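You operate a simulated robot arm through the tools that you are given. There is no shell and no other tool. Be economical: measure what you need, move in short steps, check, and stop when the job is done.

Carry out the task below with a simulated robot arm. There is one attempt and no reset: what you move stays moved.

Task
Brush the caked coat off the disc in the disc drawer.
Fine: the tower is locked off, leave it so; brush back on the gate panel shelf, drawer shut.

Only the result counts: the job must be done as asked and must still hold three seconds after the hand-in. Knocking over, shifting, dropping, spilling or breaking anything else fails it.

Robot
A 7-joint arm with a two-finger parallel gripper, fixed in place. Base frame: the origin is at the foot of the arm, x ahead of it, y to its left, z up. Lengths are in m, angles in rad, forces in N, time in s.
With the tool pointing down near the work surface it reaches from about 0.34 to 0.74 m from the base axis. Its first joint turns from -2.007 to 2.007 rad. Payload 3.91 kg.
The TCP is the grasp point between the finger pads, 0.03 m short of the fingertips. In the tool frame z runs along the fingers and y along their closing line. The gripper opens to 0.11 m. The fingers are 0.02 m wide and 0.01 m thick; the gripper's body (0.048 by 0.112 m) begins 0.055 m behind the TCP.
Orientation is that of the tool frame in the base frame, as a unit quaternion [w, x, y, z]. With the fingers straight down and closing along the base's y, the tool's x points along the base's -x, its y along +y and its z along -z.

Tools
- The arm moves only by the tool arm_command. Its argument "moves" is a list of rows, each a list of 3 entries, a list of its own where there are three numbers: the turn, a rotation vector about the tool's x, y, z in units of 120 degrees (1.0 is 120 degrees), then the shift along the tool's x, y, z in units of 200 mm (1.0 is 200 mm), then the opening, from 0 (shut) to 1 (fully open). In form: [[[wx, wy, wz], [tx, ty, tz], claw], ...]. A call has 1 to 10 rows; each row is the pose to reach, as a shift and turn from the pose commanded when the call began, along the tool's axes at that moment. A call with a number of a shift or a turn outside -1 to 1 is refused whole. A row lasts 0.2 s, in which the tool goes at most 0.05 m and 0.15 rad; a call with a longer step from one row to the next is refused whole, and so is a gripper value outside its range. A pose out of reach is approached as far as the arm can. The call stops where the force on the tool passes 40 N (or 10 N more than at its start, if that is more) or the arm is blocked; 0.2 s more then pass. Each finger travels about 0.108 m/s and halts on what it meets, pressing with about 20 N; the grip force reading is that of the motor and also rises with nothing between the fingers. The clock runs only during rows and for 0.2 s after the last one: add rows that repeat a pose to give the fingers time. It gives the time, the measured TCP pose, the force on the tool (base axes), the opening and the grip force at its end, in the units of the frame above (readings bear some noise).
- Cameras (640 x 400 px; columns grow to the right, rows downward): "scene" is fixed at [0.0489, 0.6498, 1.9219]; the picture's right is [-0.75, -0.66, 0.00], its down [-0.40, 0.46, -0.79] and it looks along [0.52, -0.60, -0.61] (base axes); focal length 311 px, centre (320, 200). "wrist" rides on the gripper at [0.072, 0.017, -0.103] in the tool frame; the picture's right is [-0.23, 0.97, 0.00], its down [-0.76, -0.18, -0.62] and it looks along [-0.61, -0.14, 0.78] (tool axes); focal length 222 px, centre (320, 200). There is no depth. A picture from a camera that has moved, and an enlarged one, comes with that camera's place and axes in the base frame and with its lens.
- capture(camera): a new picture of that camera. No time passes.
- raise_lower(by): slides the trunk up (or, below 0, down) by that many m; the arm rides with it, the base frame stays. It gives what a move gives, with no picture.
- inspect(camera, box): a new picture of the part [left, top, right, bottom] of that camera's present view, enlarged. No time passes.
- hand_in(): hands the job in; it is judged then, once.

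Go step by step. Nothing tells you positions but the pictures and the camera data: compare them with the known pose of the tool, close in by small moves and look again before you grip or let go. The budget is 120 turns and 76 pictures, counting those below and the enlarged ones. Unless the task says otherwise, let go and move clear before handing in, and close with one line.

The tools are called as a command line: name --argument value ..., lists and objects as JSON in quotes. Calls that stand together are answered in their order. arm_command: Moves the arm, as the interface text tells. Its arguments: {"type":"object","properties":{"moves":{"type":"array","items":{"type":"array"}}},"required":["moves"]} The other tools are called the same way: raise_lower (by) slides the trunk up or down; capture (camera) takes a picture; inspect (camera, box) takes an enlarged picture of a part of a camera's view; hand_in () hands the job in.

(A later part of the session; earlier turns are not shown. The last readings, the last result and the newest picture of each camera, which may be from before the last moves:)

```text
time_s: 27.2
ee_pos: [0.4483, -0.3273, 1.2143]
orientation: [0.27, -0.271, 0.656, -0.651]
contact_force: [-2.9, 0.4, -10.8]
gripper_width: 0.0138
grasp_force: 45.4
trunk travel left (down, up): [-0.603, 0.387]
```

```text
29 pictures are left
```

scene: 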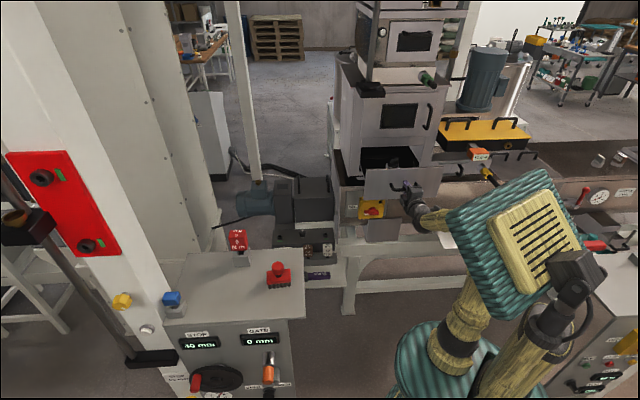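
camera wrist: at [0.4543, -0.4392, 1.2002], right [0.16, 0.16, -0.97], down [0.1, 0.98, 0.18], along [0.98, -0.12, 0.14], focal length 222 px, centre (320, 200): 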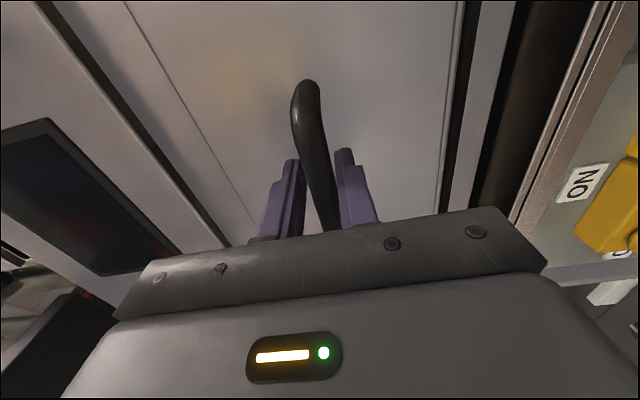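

inspect --camera "scene" --box '[345, 130, 445, 200]'

```text
5.71 times, centred on (395, 165) of scene
camera zoom: at [0.0489, 0.6498, 1.9219], right [-0.75, -0.66, 0.0], down [-0.4, 0.46, -0.79], along [0.52, -0.6, -0.61], focal length 1778 px, centre (-109, 400)
```

zoom: 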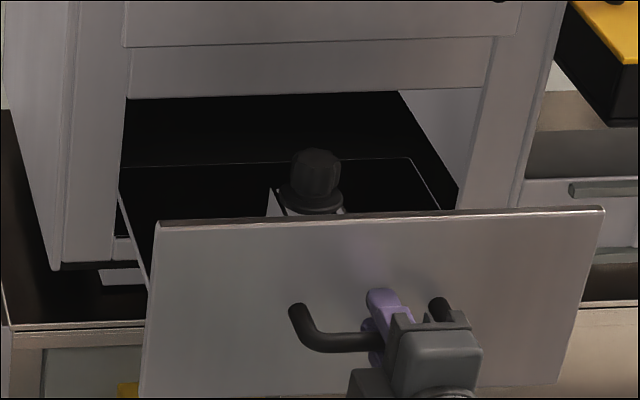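

The drawer holds a disc on a hub with a black knob. I'll pull it further out.

arm_command --moves '[[[0, 0, 0], [0, 0, -0.1], 0.02], [[0, 0, 0], [0, 0, -0.2], 0.02], [[0, 0, 0], [0, 0, -0.3], 0.02], [[0, 0, 0], [0, 0, -0.4], 0.02], [[0, 0, 0], [0, 0, -0.5], 0.02]]'

inspect --camera "scene" --box '[335, 120, 475, 220]'

```text
time_s: 27.9
ee_pos: [0.4341, -0.3139, 1.2147]
orientation: [-0.261, 0.263, -0.648, 0.665]
contact_force: [1.3, -2.1, 15.1]
gripper_width: 0.0136
grasp_force: 44.5
out of reach, approached as far as the arm can: row 1, 2, 3
trunk travel left (down, up): [-0.603, 0.387]
stopped in row 3: the force on the tool passed its limit (the readings are from after the stop); the commanded pose is now the measured one
```

```text
4.00 times, centred on (405, 170) of scene
camera zoom: at [0.0489, 0.6498, 1.9219], right [-0.75, -0.66, 0.0], down [-0.4, 0.46, -0.79], along [0.52, -0.6, -0.61], focal length 1245 px, centre (-20, 320)
```

zoom: 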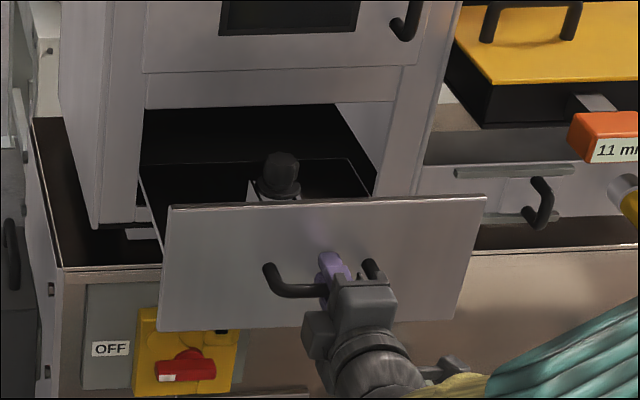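

The arm is at its folded limit here. I'll push back slightly, release, back off and lift to look from above.

arm_command --moves '[[[0, 0, 0], [0, 0, 0.1], 0.02], [[0, 0, 0], [0, 0, 0.22], 0.02], [[0, 0, 0], [0, 0, 0.22], 0.45], [[0, 0, 0], [0, 0, 0.22], 0.45], [[0, 0, 0], [0, 0, 0.15], 0.45], [[0, 0, 0], [0, 0, 0.05], 0.45], [[0, 0, 0], [0, 0, 0], 0.45]]'

inspect --camera "scene" --box '[335, 120, 475, 220]'

```text
time_s: 29.5
ee_pos: [0.4354, -0.3142, 1.2121]
orientation: [-0.259, 0.264, -0.65, 0.663]
contact_force: [0.7, 0.5, 0.2]
gripper_width: 0.0496
grasp_force: 0.0
trunk travel left (down, up): [-0.603, 0.387]
```

```text
4.00 times, centred on (405, 170) of scene
camera zoom: at [0.0489, 0.6498, 1.9219], right [-0.75, -0.66, 0.0], down [-0.4, 0.46, -0.79], along [0.52, -0.6, -0.61], focal length 1245 px, centre (-20, 320)
```

zoom: 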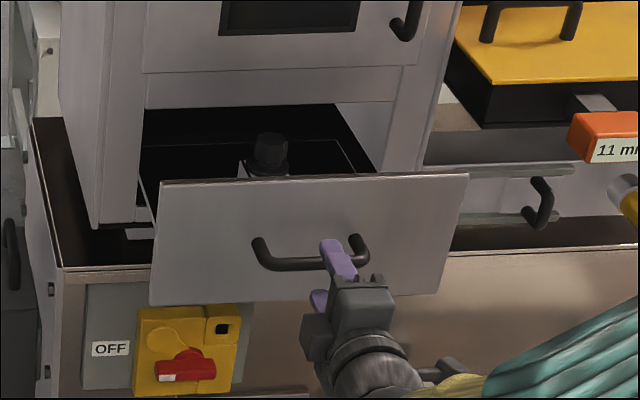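

arm_command --moves '[[[0, 0, 0], [0, 0, -0.03], 0.3], [[0, 0, 0], [0, 0, -0.03], 0.2]]'

raise_lower --by 0.3

```text
time_s: 30.1
ee_pos: [0.4353, -0.312, 1.2107]
orientation: [-0.259, 0.266, -0.651, 0.662]
contact_force: [-0.3, -0.3, -0.6]
gripper_width: 0.0221
grasp_force: 0.0
out of reach, approached as far as the arm can: row 1
trunk travel left (down, up): [-0.603, 0.387]
```

```text
time_s: 33.1
ee_pos: [0.4349, -0.3111, 1.5109]
orientation: [-0.258, 0.267, -0.651, 0.662]
contact_force: [-0.1, 0.2, 0.0]
gripper_width: 0.0217
grasp_force: 0.0
trunk travel left (down, up): [-0.903, 0.087]
```

Now I'll point the tool straight down to look into the drawer.

arm_command --moves '[[[-0.068, 0, 0], [0, 0, 0], 0.3], [[-0.136, 0, 0], [0, 0, 0], 0.5], [[-0.204, 0, 0], [0, 0, 0], 0.7], [[-0.272, 0, 0], [0, 0, 0], 0.7], [[-0.34, 0, 0], [0, 0, 0], 0.7], [[-0.408, 0, 0], [0, 0, 0], 0.7], [[-0.476, 0, 0], [0, 0, 0], 0.7], [[-0.544, 0, 0], [0, 0, 0], 0.7], [[-0.612, 0, 0], [0, 0, 0], 0.7], [[-0.68, 0, 0], [0, 0, 0], 0.7]]'

capture --camera "wrist"

```text
time_s: 35.3
ee_pos: [0.4379, -0.3115, 1.5102]
orientation: [0.021, -0.371, 0.925, -0.075]
contact_force: [0.0, 1.1, 0.0]
gripper_width: 0.0772
grasp_force: 0.1
out of reach, approached as far as the arm can: row 4
trunk travel left (down, up): [-0.903, 0.087]
```

```text
25 pictures are left
camera wrist: at [0.3617, -0.3377, 1.6097], right [-0.5, 0.85, -0.15], down [0.61, 0.47, 0.63], along [0.61, 0.22, -0.76], focal length 222 px, centre (320, 200)
```

wrist: 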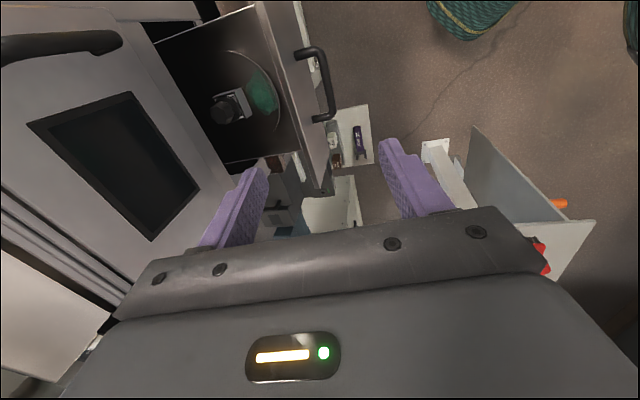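

inspect --camera "wrist" --box '[150, 0, 340, 180]'

```text
2.22 times, centred on (245, 90) of wrist
camera zoom: at [0.3617, -0.3377, 1.6097], right [-0.5, 0.85, -0.15], down [0.61, 0.47, 0.63], along [0.61, 0.22, -0.76], focal length 494 px, centre (487, 444)
```

zoom: 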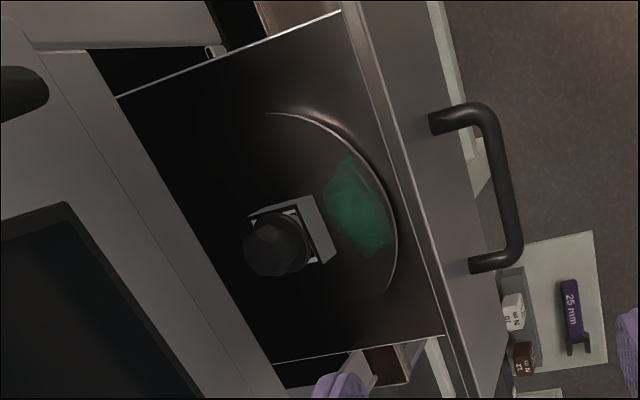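

The disc is still, with a green caked patch near the drawer front at about (0.555, -0.434). I'll now fetch the red brush at about (0.514, 0.292), turning the tool to match the brush's axis on the way.

arm_command --moves '[[[-0.04, 0, 0], [0, 0, 0], 0.7], [[-0.074, 0, 0], [0, 0, 0], 0.7]]'

arm_command --moves '[[[0, 0, 0.068], [-0.08, 0.062, 0], 0.7], [[0, 0, 0.136], [-0.16, 0.124, 0], 0.7], [[0, 0, 0.204], [-0.24, 0.186, 0], 0.7], [[0, 0, 0.272], [-0.32, 0.248, 0], 0.7], [[0, 0, 0.34], [-0.4, 0.31, 0], 0.7], [[0, 0, 0.408], [-0.48, 0.372, 0], 0.7], [[0, 0, 0.476], [-0.56, 0.434, 0], 0.7], [[0, 0, 0.544], [-0.64, 0.496, 0], 0.7], [[0, 0, 0.612], [-0.72, 0.558, 0], 0.7], [[0, 0, 0.68], [-0.795, 0.62, 0], 0.7]]'

```text
time_s: 35.9
ee_pos: [0.4367, -0.3118, 1.5113]
orientation: [-0.007, -0.371, 0.929, -0.003]
contact_force: [-0.1, 1.0, 0.0]
gripper_width: 0.0771
grasp_force: 0.0
trunk travel left (down, up): [-0.903, 0.087]
```

```text
time_s: 38.1
ee_pos: [0.4643, -0.1117, 1.5084]
orientation: [-0.002, 0.328, 0.945, -0.007]
contact_force: [-0.1, -0.5, 0.3]
gripper_width: 0.0769
grasp_force: 0.1
trunk travel left (down, up): [-0.903, 0.087]
```

arm_command --moves '[[[0, 0, 0.015], [0.104, 0.172, 0], 0.7], [[0, 0, 0.03], [0.208, 0.344, 0], 0.7], [[0, 0, 0.045], [0.312, 0.516, 0], 0.7], [[0, 0, 0.056], [0.416, 0.688, 0], 0.7], [[0, 0, 0.056], [0.52, 0.86, 0], 0.7]]'

arm_command --moves '[[[0, 0, 0], [0.12, 0.16, 0.05], 0.7], [[0, 0, 0], [0.24, 0.32, 0.1], 0.7], [[0, 0, 0], [0.36, 0.48, 0.15], 0.7], [[0, 0, 0], [0.48, 0.64, 0.2], 0.7], [[0, 0, 0], [0.6, 0.79, 0.25], 0.7]]'

capture --camera "wrist"

```text
time_s: 39.3
ee_pos: [0.4892, 0.0886, 1.504]
orientation: [-0.001, 0.381, 0.924, -0.009]
contact_force: [0.0, 0.3, 0.3]
gripper_width: 0.0767
grasp_force: 0.1
trunk travel left (down, up): [-0.903, 0.087]
```

```text
time_s: 40.5
ee_pos: [0.5161, 0.2849, 1.4526]
orientation: [-0.002, 0.381, 0.925, -0.009]
contact_force: [0.7, -0.2, -0.6]
gripper_width: 0.0771
grasp_force: 0.2
trunk travel left (down, up): [-0.903, 0.087]
```

```text
23 pictures are left
camera wrist: at [0.4759, 0.3502, 1.5542], right [0.85, 0.53, -0.02], down [0.42, -0.65, 0.63], along [0.32, -0.54, -0.78], focal length 222 px, centre (320, 200)
```

wrist: 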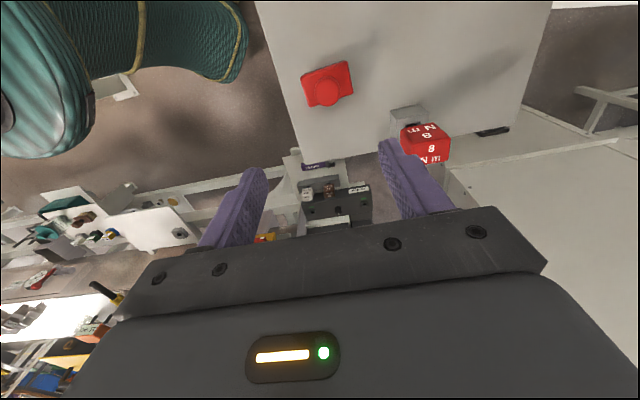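

arm_command --moves '[[[0, 0, 0], [0.025, 0.01, 0.2], 0.7], [[0, 0, 0], [0.025, 0.01, 0.4], 0.65], [[0, 0, 0], [0.025, 0.01, 0.6], 0.6], [[0, 0, 0], [0.025, 0.01, 0.8], 0.6], [[0, 0, 0], [0.025, 0.01, 0.95], 0.6]]'

inspect --camera "scene" --box '[240, 230, 330, 300]'

capture --camera "wrist"

```text
time_s: 41.7
ee_pos: [0.512, 0.2855, 1.2625]
orientation: [-0.002, 0.382, 0.924, -0.008]
contact_force: [0.1, 0.6, -0.1]
gripper_width: 0.0659
grasp_force: 0.1
trunk travel left (down, up): [-0.903, 0.087]
```

```text
5.71 times, centred on (285, 265) of scene
camera zoom: at [0.0489, 0.6498, 1.9219], right [-0.75, -0.66, 0.0], down [-0.4, 0.46, -0.79], along [0.52, -0.6, -0.61], focal length 1778 px, centre (520, -171)
```

zoom: 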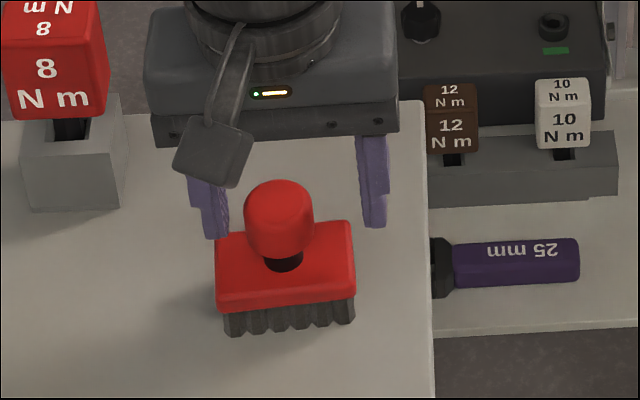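

```text
21 pictures are left
camera wrist: at [0.4728, 0.3507, 1.3637], right [0.85, 0.53, -0.02], down [0.42, -0.65, 0.63], along [0.32, -0.54, -0.78], focal length 222 px, centre (320, 200)
```

wrist: 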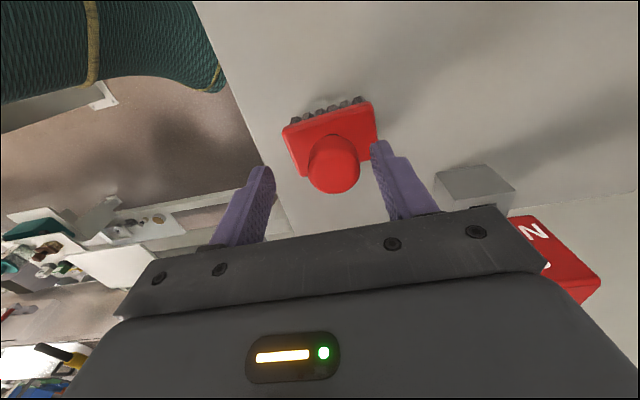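

arm_command --moves '[[[0, 0, 0], [0.018, 0.039, 0], 0.6], [[0, 0, 0], [0.018, 0.039, 0.04], 0.6], [[0, 0, 0], [0.018, 0.039, 0.08], 0.6]]'

inspect --camera "scene" --box '[240, 230, 330, 300]'

```text
time_s: 42.5
ee_pos: [0.5144, 0.294, 1.2465]
orientation: [-0.001, 0.381, 0.924, -0.008]
contact_force: [-0.1, -0.4, 0.0]
gripper_width: 0.0661
grasp_force: 0.0
trunk travel left (down, up): [-0.903, 0.087]
```

```text
5.71 times, centred on (285, 265) of scene
camera zoom: at [0.0489, 0.6498, 1.9219], right [-0.75, -0.66, 0.0], down [-0.4, 0.46, -0.79], along [0.52, -0.6, -0.61], focal length 1778 px, centre (520, -171)
```

zoom: 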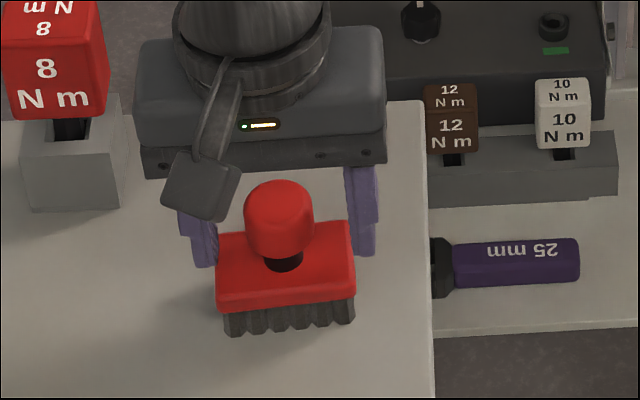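

arm_command --moves '[[[0, 0, 0], [0, 0, 0], 0.4], [[0, 0, 0], [0, 0, 0], 0.1], [[0, 0, 0], [0, 0, 0], 0.1], [[0, 0, 0], [0, 0, 0], 0.1]]'

capture --camera "wrist"

```text
time_s: 43.5
ee_pos: [0.5147, 0.2941, 1.2483]
orientation: [-0.002, 0.381, 0.924, -0.007]
contact_force: [0.2, -0.4, 2.1]
gripper_width: 0.0334
grasp_force: 20.4
trunk travel left (down, up): [-0.903, 0.087]
```

```text
19 pictures are left
camera wrist: at [0.4742, 0.3576, 1.3485], right [0.85, 0.53, -0.01], down [0.42, -0.65, 0.63], along [0.32, -0.54, -0.78], focal length 222 px, centre (320, 200)
```

wrist: 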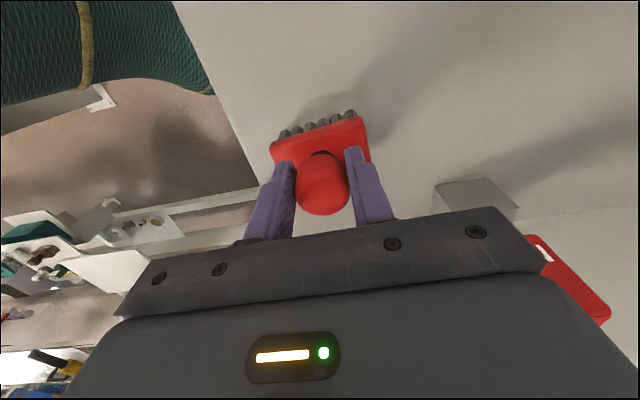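

The brush is gripped, standing at (0.5147, 0.2941) with the TCP 0.077 above the shelf. I'll lift it and carry it to the drawer.

arm_command --moves '[[[0, 0, 0], [0, 0, -0.1], 0.1], [[0, 0, 0], [0, 0, -0.3], 0.1], [[0, 0, 0], [0, 0, -0.5], 0.1], [[0, 0, 0], [0, 0, -0.7], 0.1], [[0, 0, 0], [0, 0, -0.9], 0.1]]'

arm_command --moves '[[[0, 0, 0], [-0.15, -0.135, 0], 0.1], [[0, 0, 0], [-0.3, -0.27, 0], 0.1], [[0, 0, 0], [-0.45, -0.405, 0], 0.1], [[0, 0, 0], [-0.6, -0.54, 0], 0.1], [[0, 0, 0], [-0.75, -0.675, 0], 0.1], [[0, 0, 0], [-0.905, -0.81, 0], 0.1]]'

arm_command --moves '[[[0, 0, 0], [-0.15, -0.135, 0], 0.1], [[0, 0, 0], [-0.3, -0.27, 0], 0.1], [[0, 0, 0], [-0.45, -0.405, 0], 0.1], [[0, 0, 0], [-0.6, -0.54, 0], 0.1], [[0, 0, 0], [-0.75, -0.675, 0], 0.1], [[0, 0, 0], [-0.905, -0.81, 0], 0.1]]'

capture --camera "scene"

```text
time_s: 44.7
ee_pos: [0.5155, 0.2934, 1.4273]
orientation: [-0.002, 0.381, 0.924, -0.008]
contact_force: [0.0, 0.7, 0.6]
gripper_width: 0.0109
grasp_force: 0.2
trunk travel left (down, up): [-0.903, 0.087]
```

```text
time_s: 46.1
ee_pos: [0.53, 0.0521, 1.4304]
orientation: [-0.002, 0.381, 0.925, -0.008]
contact_force: [-0.4, -0.4, 0.0]
gripper_width: 0.011
grasp_force: 0.1
trunk travel left (down, up): [-0.903, 0.087]
```

```text
time_s: 47.5
ee_pos: [0.5447, -0.191, 1.4319]
orientation: [-0.003, 0.381, 0.925, -0.007]
contact_force: [0.4, -0.2, 0.3]
gripper_width: 0.011
grasp_force: 0.2
trunk travel left (down, up): [-0.903, 0.087]
```

```text
18 pictures are left
```

scene: 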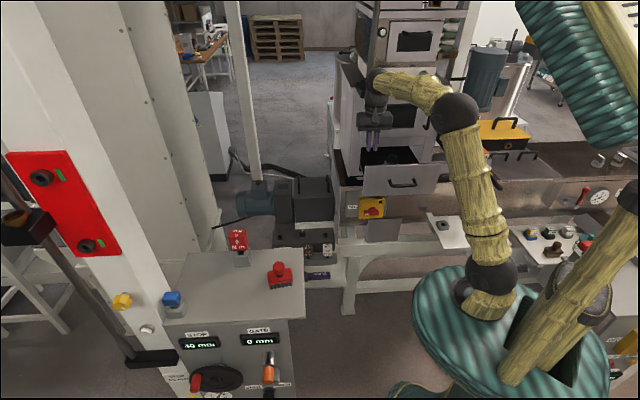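

The brush slipped out and is still standing on its shelf. I'll go back and take it lower and tighter.

arm_command --moves '[[[0, 0, 0], [0.15, 0.135, 0], 0.3], [[0, 0, 0], [0.3, 0.27, 0], 0.6], [[0, 0, 0], [0.45, 0.405, 0], 0.6], [[0, 0, 0], [0.6, 0.54, 0], 0.6], [[0, 0, 0], [0.75, 0.675, 0], 0.6], [[0, 0, 0], [0.906, 0.805, 0], 0.6]]'

arm_command --moves '[[[0, 0, 0], [0.15, 0.135, 0], 0.6], [[0, 0, 0], [0.3, 0.27, 0], 0.6], [[0, 0, 0], [0.45, 0.405, 0], 0.6], [[0, 0, 0], [0.6, 0.54, 0], 0.6], [[0, 0, 0], [0.75, 0.675, 0], 0.6], [[0, 0, 0], [0.906, 0.805, 0], 0.6]]'

arm_command --moves '[[[0, 0, 0], [0, 0, 0.2], 0.6], [[0, 0, 0], [0, 0, 0.4], 0.6], [[0, 0, 0], [0, 0, 0.6], 0.6]]'

capture --camera "wrist"

```text
time_s: 48.9
ee_pos: [0.53, 0.0537, 1.4302]
orientation: [-0.001, 0.381, 0.925, -0.008]
contact_force: [0.5, 0.1, -0.6]
gripper_width: 0.0659
grasp_force: 0.0
trunk travel left (down, up): [-0.903, 0.087]
```

```text
time_s: 50.3
ee_pos: [0.5156, 0.2977, 1.4255]
orientation: [-0.002, 0.381, 0.925, -0.009]
contact_force: [0.0, 0.3, -0.8]
gripper_width: 0.0661
grasp_force: 0.1
trunk travel left (down, up): [-0.903, 0.087]
```

```text
time_s: 51.1
ee_pos: [0.5139, 0.2945, 1.3069]
orientation: [-0.003, 0.382, 0.924, -0.008]
contact_force: [0.4, 0.6, -0.2]
gripper_width: 0.0659
grasp_force: 0.0
trunk travel left (down, up): [-0.903, 0.087]
```

```text
17 pictures are left
camera wrist: at [0.4741, 0.3585, 1.4082], right [0.85, 0.53, -0.02], down [0.42, -0.65, 0.63], along [0.32, -0.54, -0.78], focal length 222 px, centre (320, 200)
```

wrist: 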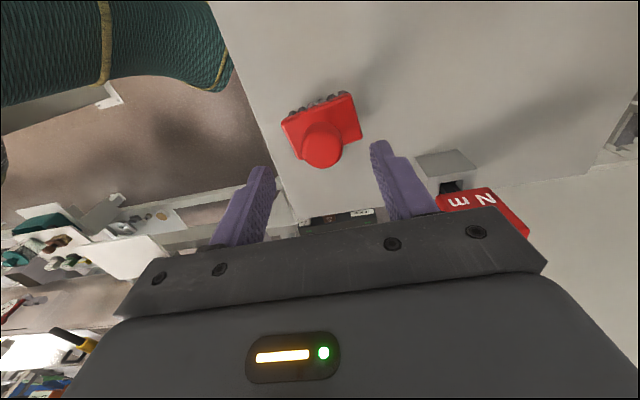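

arm_command --moves '[[[0, 0, 0], [0, 0, 0.2], 0.6], [[0, 0, 0], [0, 0, 0.3], 0.6], [[0, 0, 0], [0, 0, 0.35], 0.6], [[0, 0, 0], [0, 0, 0.35], 0.4], [[0, 0, 0], [0, 0, 0.35], 0], [[0, 0, 0], [0, 0, 0.35], 0], [[0, 0, 0], [0, 0, 0.35], 0], [[0, 0, 0], [0, 0, 0.35], 0], [[0, 0, 0], [0, 0, 0.35], 0]]'

arm_command --moves '[[[0, 0, 0], [0, 0, -0.05], 0], [[0, 0, 0], [0, 0, -0.1], 0], [[0, 0, 0], [0, 0, -0.15], 0]]'

inspect --camera "scene" --box '[240, 220, 330, 290]'

```text
time_s: 53.1
ee_pos: [0.5129, 0.2913, 1.237]
orientation: [-0.002, 0.381, 0.924, -0.008]
contact_force: [-0.5, -0.6, -0.1]
gripper_width: 0.0332
grasp_force: 19.6
trunk travel left (down, up): [-0.903, 0.087]
```

```text
time_s: 53.9
ee_pos: [0.5126, 0.2929, 1.2673]
orientation: [-0.002, 0.381, 0.925, -0.007]
contact_force: [0.1, 0.4, -1.4]
gripper_width: 0.0333
grasp_force: 20.0
trunk travel left (down, up): [-0.903, 0.087]
```

```text
5.71 times, centred on (285, 255) of scene
camera zoom: at [0.0489, 0.6498, 1.9219], right [-0.75, -0.66, 0.0], down [-0.4, 0.46, -0.79], along [0.52, -0.6, -0.61], focal length 1778 px, centre (520, -114)
```

zoom: 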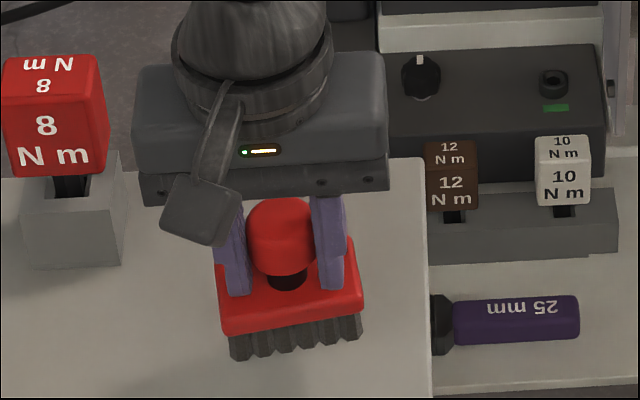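

Held this time. I'll lift and carry it gently.

arm_command --moves '[[[0, 0, 0], [0, 0, -0.15], 0], [[0, 0, 0], [0, 0, -0.3], 0], [[0, 0, 0], [0, 0, -0.45], 0], [[0, 0, 0], [0, 0, -0.6], 0], [[0, 0, 0], [0, 0, -0.75], 0], [[0, 0, 0], [0, 0, -0.85], 0]]'

arm_command --moves '[[[0, 0, 0], [-0.1, -0.09, 0], 0], [[0, 0, 0], [-0.21, -0.19, 0], 0], [[0, 0, 0], [-0.33, -0.3, 0], 0], [[0, 0, 0], [-0.45, -0.4, 0], 0], [[0, 0, 0], [-0.57, -0.51, 0], 0], [[0, 0, 0], [-0.69, -0.62, 0], 0], [[0, 0, 0], [-0.81, -0.72, 0], 0], [[0, 0, 0], [-0.905, -0.81, 0], 0]]'

arm_command --moves '[[[0, 0, 0], [-0.1, -0.09, 0], 0], [[0, 0, 0], [-0.21, -0.19, 0], 0], [[0, 0, 0], [-0.33, -0.3, 0], 0], [[0, 0, 0], [-0.45, -0.4, 0], 0], [[0, 0, 0], [-0.57, -0.51, 0], 0], [[0, 0, 0], [-0.69, -0.62, 0], 0], [[0, 0, 0], [-0.81, -0.72, 0], 0], [[0, 0, 0], [-0.905, -0.81, 0], 0]]'

```text
time_s: 55.3
ee_pos: [0.5145, 0.2945, 1.4375]
orientation: [-0.002, 0.381, 0.925, -0.008]
contact_force: [-0.2, -0.8, -0.2]
gripper_width: 0.0331
grasp_force: 19.8
trunk travel left (down, up): [-0.903, 0.087]
```

```text
time_s: 57.1
ee_pos: [0.5293, 0.0507, 1.4397]
orientation: [-0.002, 0.381, 0.925, -0.007]
contact_force: [-0.1, 0.6, -1.0]
gripper_width: 0.033
grasp_force: 20.1
trunk travel left (down, up): [-0.903, 0.087]
```

```text
time_s: 58.9
ee_pos: [0.5433, -0.1923, 1.4429]
orientation: [-0.002, 0.382, 0.924, -0.007]
contact_force: [-0.5, -0.2, -0.9]
gripper_width: 0.0329
grasp_force: 19.9
trunk travel left (down, up): [-0.903, 0.087]
```

arm_command --moves '[[[0, 0, 0], [-0.1, -0.09, 0], 0], [[0, 0, 0], [-0.21, -0.19, 0], 0], [[0, 0, 0], [-0.33, -0.3, 0], 0], [[0, 0, 0], [-0.43, -0.42, 0], 0], [[0, 0, 0], [-0.51, -0.54, 0], 0], [[0, 0, 0], [-0.59, -0.66, 0], 0], [[0, 0, 0], [-0.65, -0.76, 0], 0], [[0, 0, 0], [-0.68, -0.81, 0], 0]]'

capture --camera "wrist"

```text
time_s: 60.7
ee_pos: [0.5238, -0.4024, 1.4449]
orientation: [-0.002, 0.381, 0.924, -0.007]
contact_force: [0.5, -0.3, -1.8]
gripper_width: 0.0331
grasp_force: 19.4
trunk travel left (down, up): [-0.903, 0.087]
```

```text
15 pictures are left
camera wrist: at [0.4845, -0.3378, 1.5468], right [0.85, 0.53, -0.01], down [0.42, -0.66, 0.63], along [0.32, -0.54, -0.78], focal length 222 px, centre (320, 200)
```

wrist: 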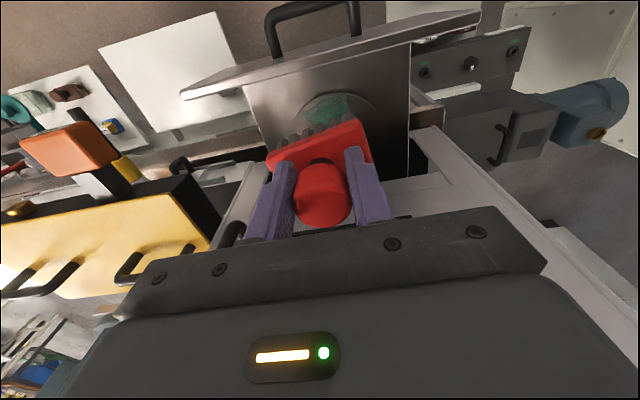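

The coat centre triangulates to about (0.56, -0.435, 1.155). I'll descend beside it, biased toward the drawer front so the brush clears the hub.

arm_command --moves '[[[0, 0, 0], [-0.1, 0.016, 0], 0], [[0, 0, 0], [-0.2, 0.016, 0.05], 0], [[0, 0, 0], [-0.2, 0.016, 0.2], 0], [[0, 0, 0], [-0.2, 0.016, 0.35], 0], [[0, 0, 0], [-0.2, 0.016, 0.5], 0], [[0, 0, 0], [-0.2, 0.016, 0.65], 0], [[0, 0, 0], [-0.2, 0.016, 0.8], 0], [[0, 0, 0], [-0.2, 0.016, 0.92], 0]]'

capture --camera "wrist"

```text
time_s: 62.5
ee_pos: [0.5531, -0.4295, 1.2606]
orientation: [-0.002, 0.381, 0.924, -0.007]
contact_force: [-0.3, -0.4, -1.7]
gripper_width: 0.033
grasp_force: 20.0
out of reach, approached as far as the arm can: row 1, 2, 3
trunk travel left (down, up): [-0.903, 0.087]
```

```text
14 pictures are left
camera wrist: at [0.5146, -0.3647, 1.3624], right [0.85, 0.53, -0.02], down [0.42, -0.65, 0.63], along [0.32, -0.54, -0.78], focal length 222 px, centre (320, 200)
```

wrist: 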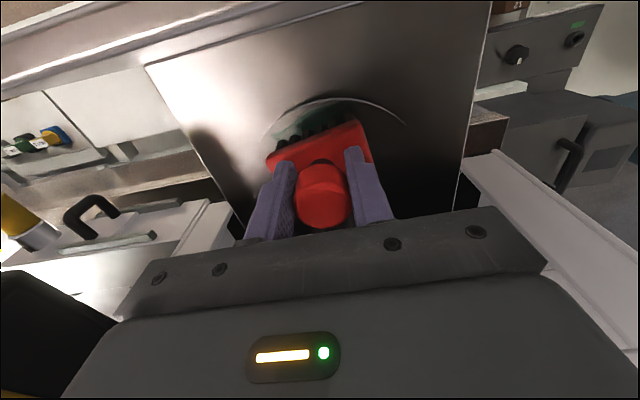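

arm_command --moves '[[[0, 0, 0], [0, 0, 0.08], 0], [[0, 0, 0], [0, 0, 0.15], 0]]'

arm_command --moves '[[[0, 0, 0], [0, 0, 0.025], 0], [[0, 0, 0], [0, 0, 0.025], 0]]'

inspect --camera "wrist" --box '[220, 60, 440, 220]'

```text
time_s: 63.1
ee_pos: [0.5522, -0.4284, 1.2417]
orientation: [0.007, 0.381, 0.925, -0.01]
contact_force: [-1.4, -0.2, 40.1]
gripper_width: 0.0334
grasp_force: 19.4
trunk travel left (down, up): [-0.903, 0.087]
```

```text
time_s: 63.4
ee_pos: [0.5564, -0.4327, 1.241]
orientation: [0.012, 0.381, 0.924, -0.01]
contact_force: [-0.7, -1.0, 21.3]
gripper_width: 0.0332
grasp_force: 20.2
trunk travel left (down, up): [-0.903, 0.087]
stopped in row 1: the force on the tool passed its limit (the readings are from after the stop); the commanded pose is now the measured one
```

```text
2.50 times, centred on (330, 140) of wrist
camera zoom: at [0.514, -0.3663, 1.3399], right [0.85, 0.53, -0.01], down [0.41, -0.64, 0.65], along [0.34, -0.55, -0.76], focal length 555 px, centre (295, 350)
```

zoom: 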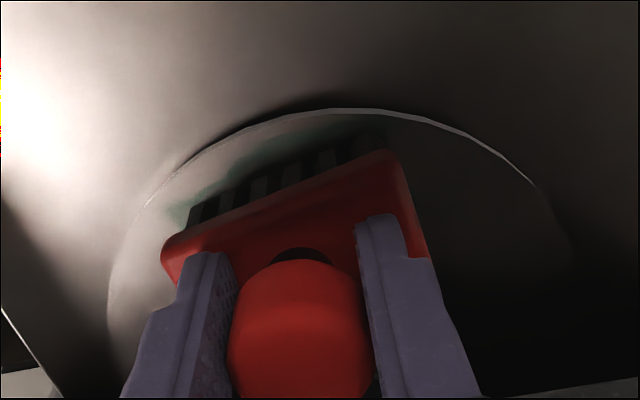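

The bristles are on the disc, whose top is at about 1.18. I'll ease the pressure and stroke along the patch.

arm_command --moves '[[[0, 0, 0], [0, 0, -0.01], 0], [[0, 0, 0], [0, 0.1, -0.01], 0], [[0, 0, 0], [0, 0.2, -0.01], 0], [[0, 0, 0], [0, 0.1, -0.01], 0], [[0, 0, 0], [0, 0, -0.01], 0], [[0, 0, 0], [0, -0.1, -0.01], 0], [[0, 0, 0], [0, -0.2, -0.01], 0], [[0, 0, 0], [0, -0.1, -0.01], 0], [[0, 0, 0], [0, 0, -0.01], 0]]'

inspect --camera "wrist" --box '[220, 60, 440, 220]'

```text
time_s: 65.4
ee_pos: [0.5531, -0.43, 1.2402]
orientation: [0.007, 0.382, 0.924, -0.01]
contact_force: [-4.8, -2.8, 23.9]
gripper_width: 0.0329
grasp_force: 20.0
trunk travel left (down, up): [-0.903, 0.087]
```

```text
2.50 times, centred on (330, 140) of wrist
camera zoom: at [0.5114, -0.3639, 1.3401], right [0.85, 0.53, -0.01], down [0.41, -0.65, 0.64], along [0.34, -0.55, -0.77], focal length 555 px, centre (295, 350)
```

zoom: 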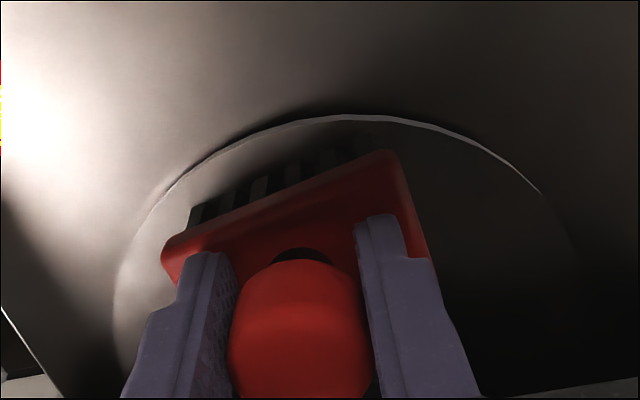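

Most of the visible coat is gone. I'll do another pass further front and then nearer the hub, then lift to check.

arm_command --moves '[[[0, 0, 0], [0.07, 0, 0], 0], [[0, 0, 0], [0.07, 0.1, 0], 0], [[0, 0, 0], [0.07, 0.2, 0], 0], [[0, 0, 0], [0.07, 0.1, 0], 0], [[0, 0, 0], [0.07, 0, 0], 0], [[0, 0, 0], [0.07, -0.1, 0], 0], [[0, 0, 0], [0.07, -0.2, 0], 0], [[0, 0, 0], [0.07, -0.1, 0], 0], [[0, 0, 0], [0.07, 0, 0], 0], [[0, 0, 0], [0, 0, 0], 0]]'

arm_command --moves '[[[0, 0, 0], [-0.03, 0.1, 0], 0], [[0, 0, 0], [-0.03, 0.2, 0], 0], [[0, 0, 0], [-0.03, 0.1, 0], 0], [[0, 0, 0], [-0.03, 0, 0], 0], [[0, 0, 0], [-0.03, -0.1, 0], 0], [[0, 0, 0], [-0.03, -0.2, 0], 0], [[0, 0, 0], [-0.03, -0.1, 0], 0], [[0, 0, 0], [0, 0, 0], 0], [[0, 0, 0], [0, 0, -0.1], 0], [[0, 0, 0], [0, 0, -0.25], 0]]'

arm_command --moves '[[[0, 0, 0], [0, 0, -0.2], 0], [[0, 0, 0], [0, 0, -0.4], 0], [[0, 0, 0], [0, 0, -0.6], 0], [[0, 0, 0], [0.1, 0.1, -0.75], 0], [[0, 0, 0], [0.3, 0.2, -0.75], 0], [[0, 0, 0], [0.5, 0.3, -0.75], 0], [[0, 0, 0], [0.7, 0.4, -0.75], 0]]'

capture --camera "wrist"

```text
time_s: 67.6
ee_pos: [0.5546, -0.4313, 1.2409]
orientation: [0.008, 0.381, 0.924, -0.009]
contact_force: [-0.3, -3.5, 22.3]
gripper_width: 0.0328
grasp_force: 20.1
trunk travel left (down, up): [-0.903, 0.087]
```

```text
time_s: 69.8
ee_pos: [0.5554, -0.4296, 1.288]
orientation: [0.005, 0.382, 0.924, -0.009]
contact_force: [-0.2, -0.5, -0.9]
gripper_width: 0.0329
grasp_force: 20.0
trunk travel left (down, up): [-0.903, 0.087]
```

```text
time_s: 71.1
ee_pos: [0.5622, -0.3817, 1.4867]
orientation: [0.087, 0.381, 0.919, -0.05]
contact_force: [-38.2, -8.5, 1.1]
gripper_width: 0.0327
grasp_force: 19.7
out of reach, approached as far as the arm can: row 3, 4, 5
trunk travel left (down, up): [-0.903, 0.087]
stopped in row 6: the force on the tool passed its limit (the readings are from after the stop); the commanded pose is now the measured one
```

```text
11 pictures are left
camera wrist: at [0.5089, -0.3033, 1.5721], right [0.85, 0.53, 0.02], down [0.33, -0.55, 0.77], along [0.42, -0.64, -0.64], focal length 222 px, centre (320, 200)
```

wrist: 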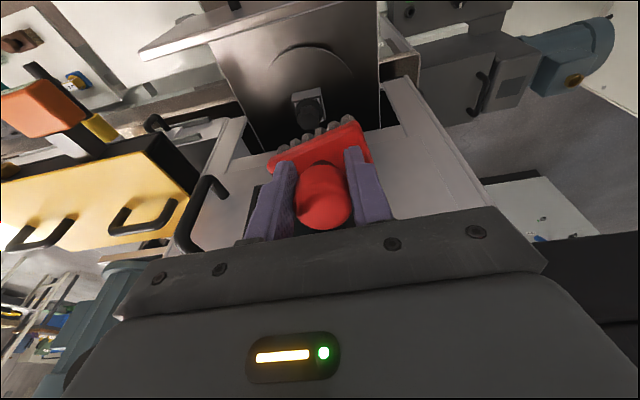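

The disc looks clean, but something touched on the way up, so I'll look.

capture --camera "scene"

inspect --camera "wrist" --box '[210, 10, 410, 150]'

```text
10 pictures are left
```

scene: 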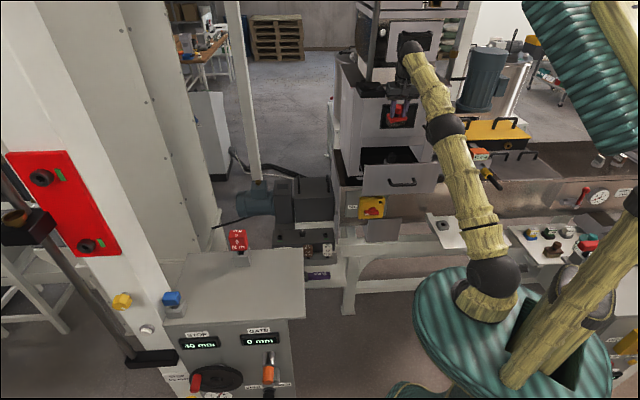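

```text
2.86 times, centred on (310, 80) of wrist
camera zoom: at [0.5089, -0.3033, 1.5721], right [0.85, 0.53, 0.02], down [0.33, -0.55, 0.77], along [0.42, -0.64, -0.64], focal length 635 px, centre (349, 543)
```

zoom: 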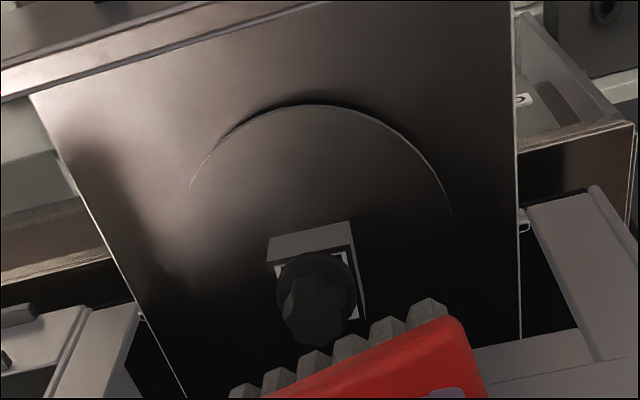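

The disc is clean. The arm was over-stretched near the tower ledge, so I'll come away outward and slightly down while levelling the tool.

arm_command --moves '[[[0, 0.02, 0], [0.1, -0.05, 0.05], 0], [[0, 0.04, 0], [0.2, -0.1, 0.1], 0], [[0, 0.06, 0], [0.3, -0.1, 0.12], 0], [[0, 0.08, 0], [0.42, -0.1, 0.12], 0], [[0, 0.096, 0], [0.54, -0.1, 0.12], 0]]'

```text
time_s: 72.3
ee_pos: [0.4832, -0.323, 1.4383]
orientation: [-0.005, 0.38, 0.925, -0.007]
contact_force: [-0.2, 0.5, -1.8]
gripper_width: 0.0328
grasp_force: 20.7
trunk travel left (down, up): [-0.903, 0.087]
```

arm_command --moves '[[[0, 0, 0], [0.1, 0.11, 0], 0], [[0, 0, 0], [0.2, 0.22, 0], 0], [[0, 0, 0], [0.3, 0.33, 0], 0], [[0, 0, 0], [0.4, 0.44, 0], 0], [[0, 0, 0], [0.5, 0.55, 0], 0], [[0, 0, 0], [0.6, 0.66, 0], 0], [[0, 0, 0], [0.69, 0.76, 0], 0]]'

arm_command --moves '[[[0, 0, 0], [0.1, 0.11, 0], 0], [[0, 0, 0], [0.2, 0.22, 0], 0], [[0, 0, 0], [0.3, 0.33, 0], 0], [[0, 0, 0], [0.4, 0.44, 0], 0], [[0, 0, 0], [0.5, 0.55, 0], 0], [[0, 0, 0], [0.6, 0.66, 0], 0], [[0, 0, 0], [0.69, 0.76, 0], 0]]'

arm_command --moves '[[[0, 0, 0], [0.1, 0.11, 0], 0], [[0, 0, 0], [0.2, 0.22, 0], 0], [[0, 0, 0], [0.3, 0.33, 0], 0], [[0, 0, 0], [0.4, 0.44, 0], 0], [[0, 0, 0], [0.5, 0.55, 0], 0], [[0, 0, 0], [0.6, 0.66, 0], 0], [[0, 0, 0], [0.69, 0.76, 0], 0]]'

```text
time_s: 73.9
ee_pos: [0.494, -0.1168, 1.436]
orientation: [-0.005, 0.38, 0.925, -0.008]
contact_force: [-0.1, 0.9, -1.8]
gripper_width: 0.0327
grasp_force: 20.2
trunk travel left (down, up): [-0.903, 0.087]
```

```text
time_s: 75.5
ee_pos: [0.503, 0.0879, 1.4338]
orientation: [-0.005, 0.38, 0.925, -0.007]
contact_force: [0.0, 0.5, -2.9]
gripper_width: 0.0329
grasp_force: 20.0
trunk travel left (down, up): [-0.903, 0.087]
```

```text
time_s: 77.1
ee_pos: [0.5127, 0.294, 1.4327]
orientation: [-0.006, 0.38, 0.925, -0.008]
contact_force: [-0.5, 0.0, -2.1]
gripper_width: 0.0327
grasp_force: 19.6
trunk travel left (down, up): [-0.903, 0.087]
```

arm_command --moves '[[[0, 0, 0], [0, 0, 0.15], 0], [[0, 0, 0], [0, 0, 0.3], 0], [[0, 0, 0], [0, 0, 0.45], 0], [[0, 0, 0], [0, 0, 0.6], 0], [[0, 0, 0], [0, 0, 0.75], 0], [[0, 0, 0], [0, 0, 0.88], 0], [[0, 0, 0], [0, 0, 0.92], 0]]'

inspect --camera "scene" --box '[240, 220, 330, 300]'

```text
time_s: 78.7
ee_pos: [0.5089, 0.29, 1.2476]
orientation: [-0.005, 0.38, 0.925, -0.007]
contact_force: [0.0, 0.9, -1.0]
gripper_width: 0.0324
grasp_force: 20.0
trunk travel left (down, up): [-0.903, 0.087]
```

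```text
5.00 times, centred on (285, 260) of scene
camera zoom: at [0.0489, 0.6498, 1.9219], right [-0.75, -0.66, 0.0], down [-0.4, 0.46, -0.79], along [0.52, -0.6, -0.61], focal length 1556 px, centre (495, -100)
```

zoom: 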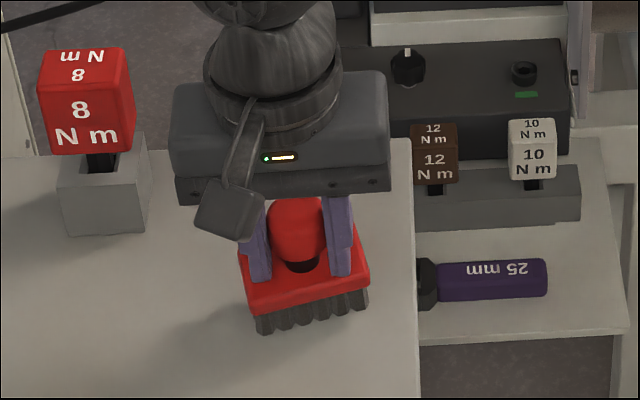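

arm_command --moves '[[[0, 0, 0], [0, 0, 0.025], 0], [[0, 0, 0], [0, 0, 0.04], 0]]'

arm_command --moves '[[[0, 0, 0], [0, 0, 0.012], 0], [[0, 0, 0], [0, 0, 0.012], 0]]'

```text
time_s: 79.3
ee_pos: [0.5086, 0.2899, 1.2394]
orientation: [-0.005, 0.38, 0.925, -0.007]
contact_force: [-0.5, -0.2, -1.8]
gripper_width: 0.0327
grasp_force: 20.1
trunk travel left (down, up): [-0.903, 0.087]
```

```text
time_s: 79.9
ee_pos: [0.5078, 0.2896, 1.2382]
orientation: [-0.005, 0.38, 0.925, -0.007]
contact_force: [-0.2, 0.3, -1.6]
gripper_width: 0.0326
grasp_force: 20.0
trunk travel left (down, up): [-0.903, 0.087]
```

arm_command --moves '[[[0, 0, 0], [0, 0, 0.012], 0], [[0, 0, 0], [0, 0, 0.012], 0]]'

arm_command --moves '[[[0, 0, 0], [0, 0, 0.012], 0], [[0, 0, 0], [0, 0, 0.012], 0]]'

```text
time_s: 80.5
ee_pos: [0.5076, 0.2907, 1.2366]
orientation: [-0.005, 0.38, 0.925, -0.006]
contact_force: [1.2, 0.5, 9.5]
gripper_width: 0.0328
grasp_force: 19.7
trunk travel left (down, up): [-0.903, 0.087]
```

```text
time_s: 81.1
ee_pos: [0.5073, 0.2896, 1.2369]
orientation: [-0.003, 0.38, 0.925, -0.004]
contact_force: [3.7, -0.6, 27.1]
gripper_width: 0.0326
grasp_force: 20.0
trunk travel left (down, up): [-0.903, 0.087]
```

Contact with the shelf. I'll ease off, release and lift.

arm_command --moves '[[[0, 0, 0], [0, 0, -0.015], 0], [[0, 0, 0], [0, 0, -0.015], 0.3], [[0, 0, 0], [0, 0, -0.015], 0.45], [[0, 0, 0], [0, 0, -0.015], 0.5], [[0, 0, 0], [0, 0, -0.015], 0.5], [[0, 0, 0], [0, 0, -0.1], 0.5], [[0, 0, 0], [0, 0, -0.3], 0.5], [[0, 0, 0], [0, 0, -0.5], 0.5], [[0, 0, 0], [0, 0, -0.7], 0.5], [[0, 0, 0], [0, 0, -0.9], 0.5]]'

capture --camera "scene"

```text
time_s: 83.3
ee_pos: [0.5115, 0.2913, 1.4133]
orientation: [-0.006, 0.38, 0.925, -0.008]
contact_force: [0.0, 0.2, -0.2]
gripper_width: 0.0549
grasp_force: 0.1
trunk travel left (down, up): [-0.903, 0.087]
```

```text
7 pictures are left
```

scene: 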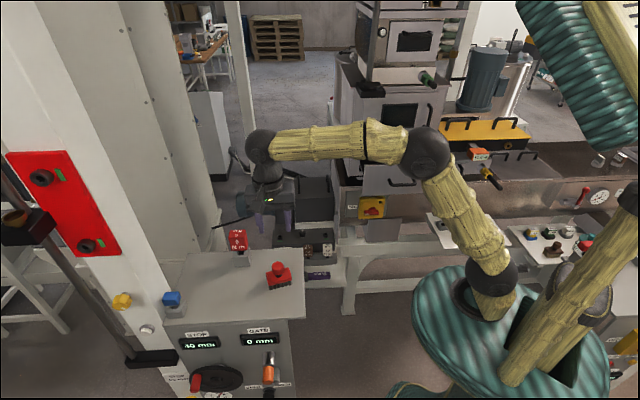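

The brush is back standing on the gate panel shelf. Now I'll go to the drawer front to push it shut with closed fingers.

arm_command --moves '[[[0, 0, 0], [-0.122, -0.16, 0], 0.3], [[0, 0, 0], [-0.245, -0.32, 0], 0], [[0, 0, 0], [-0.367, -0.48, 0], 0], [[0, 0, 0], [-0.49, -0.64, 0], 0], [[0, 0, 0], [-0.612, -0.804, 0], 0]]'

arm_command --moves '[[[0, 0, 0], [-0.122, -0.16, 0], 0], [[0, 0, 0], [-0.245, -0.32, 0], 0], [[0, 0, 0], [-0.367, -0.48, 0], 0], [[0, 0, 0], [-0.49, -0.64, 0], 0], [[0, 0, 0], [-0.612, -0.804, 0], 0]]'

arm_command --moves '[[[0, 0, 0], [-0.122, -0.16, 0], 0], [[0, 0, 0], [-0.245, -0.32, 0], 0], [[0, 0, 0], [-0.367, -0.48, 0], 0], [[0, 0, 0], [-0.49, -0.64, 0], 0], [[0, 0, 0], [-0.612, -0.804, 0], 0]]'

arm_command --moves '[[[0, -0.068, 0], [0, 0, 0], 0], [[0, -0.136, 0], [0, 0, 0], 0], [[0, -0.204, 0], [0, 0, 0], 0], [[0, -0.272, 0], [0, 0, 0], 0], [[0, -0.34, 0], [0, 0, 0], 0], [[0, -0.4, 0], [0, 0, 0], 0]]'

```text
time_s: 84.5
ee_pos: [0.4856, 0.0902, 1.4159]
orientation: [-0.006, 0.38, 0.925, -0.007]
contact_force: [0.4, 0.8, -0.4]
gripper_width: 0.0
grasp_force: 20.2
trunk travel left (down, up): [-0.903, 0.087]
```

```text
time_s: 85.7
ee_pos: [0.4587, -0.1118, 1.4179]
orientation: [-0.006, 0.381, 0.925, -0.007]
contact_force: [0.5, -0.5, 0.2]
gripper_width: 0.0001
grasp_force: 20.4
trunk travel left (down, up): [-0.903, 0.087]
```

```text
time_s: 86.9
ee_pos: [0.4332, -0.3129, 1.4199]
orientation: [-0.005, 0.38, 0.925, -0.007]
contact_force: [-0.4, -0.3, -0.6]
gripper_width: 0.0
grasp_force: 19.7
trunk travel left (down, up): [-0.903, 0.087]
```

```text
time_s: 88.3
ee_pos: [0.4335, -0.3094, 1.4221]
orientation: [0.373, 0.343, 0.847, -0.161]
contact_force: [0.8, 1.3, -0.4]
gripper_width: 0.0001
grasp_force: 20.5
trunk travel left (down, up): [-0.903, 0.087]
```

arm_command --moves '[[[0, 0, 0], [0.14, 0, 0.127], 0], [[0, 0, 0], [0.28, 0, 0.254], 0], [[0, 0, 0], [0.42, 0, 0.381], 0], [[0, 0, 0], [0.565, 0, 0.508], 0]]'

inspect --camera "scene" --box '[330, 100, 470, 220]'

```text
time_s: 89.3
ee_pos: [0.4303, -0.3115, 1.2671]
orientation: [0.372, 0.345, 0.847, -0.162]
contact_force: [0.0, 0.1, -0.9]
gripper_width: 0.0002
grasp_force: 19.6
trunk travel left (down, up): [-0.903, 0.087]
```

```text
3.33 times, centred on (400, 160) of scene
camera zoom: at [0.0489, 0.6498, 1.9219], right [-0.75, -0.66, 0.0], down [-0.4, 0.46, -0.79], along [0.52, -0.6, -0.61], focal length 1037 px, centre (53, 333)
```

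zoom: 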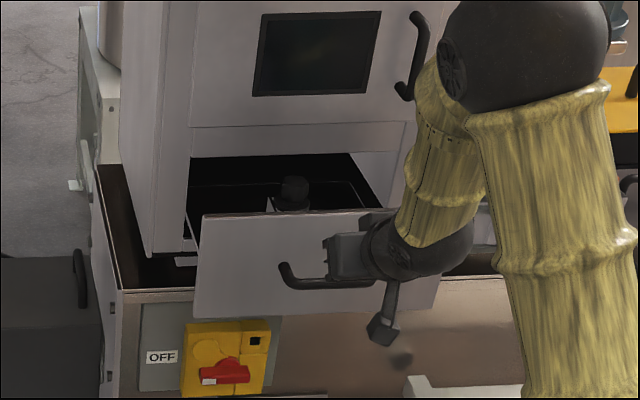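

arm_command --moves '[[[0, 0, 0], [-0.09, 0, 0.1], 0], [[0, 0, 0], [-0.18, 0, 0.2], 0], [[0, 0, 0], [-0.27, 0, 0.3], 0], [[0, 0, 0], [-0.36, 0, 0.4], 0], [[0, 0, 0], [-0.45, 0, 0.5], 0], [[0, 0, 0], [-0.54, 0, 0.6], 0], [[0, 0, 0], [-0.63, 0, 0.7], 0], [[0, 0, 0], [-0.69, 0, 0.765], 0]]'

```text
time_s: 91.1
ee_pos: [0.5776, -0.4561, 1.2668]
orientation: [0.371, 0.345, 0.847, -0.161]
contact_force: [0.4, -0.1, -0.4]
gripper_width: 0.0
grasp_force: 20.2
trunk travel left (down, up): [-0.903, 0.087]
```

arm_command --moves '[[[0, 0, 0], [-0.03, 0, 0.033], 0], [[0, 0, 0], [-0.05, 0, 0.055], 0], [[0, 0, 0], [-0.065, 0, 0.072], 0], [[0, 0, 0], [-0.08, 0, 0.09], 0]]'

inspect --camera "scene" --box '[330, 100, 470, 220]'

```text
time_s: 91.9
ee_pos: [0.5823, -0.4612, 1.2673]
orientation: [0.367, 0.346, 0.849, -0.16]
contact_force: [-20.6, 20.7, 8.9]
gripper_width: 0.0
grasp_force: 20.0
trunk travel left (down, up): [-0.903, 0.087]
stopped in row 3: the force on the tool passed its limit (the readings are from after the stop); the commanded pose is now the measured one
```

```text
3.33 times, centred on (400, 160) of scene
camera zoom: at [0.0489, 0.6498, 1.9219], right [-0.75, -0.66, 0.0], down [-0.4, 0.46, -0.79], along [0.52, -0.6, -0.61], focal length 1037 px, centre (53, 333)
```

zoom: 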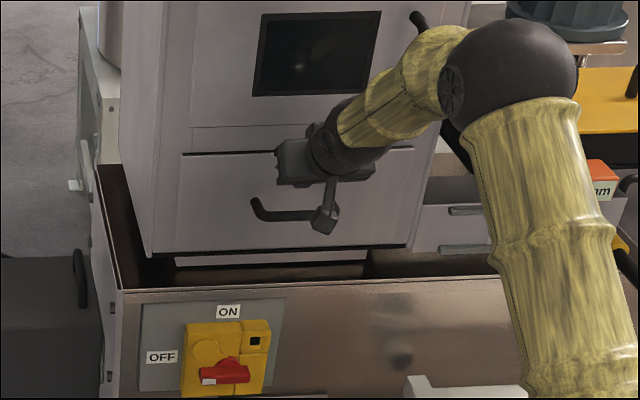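

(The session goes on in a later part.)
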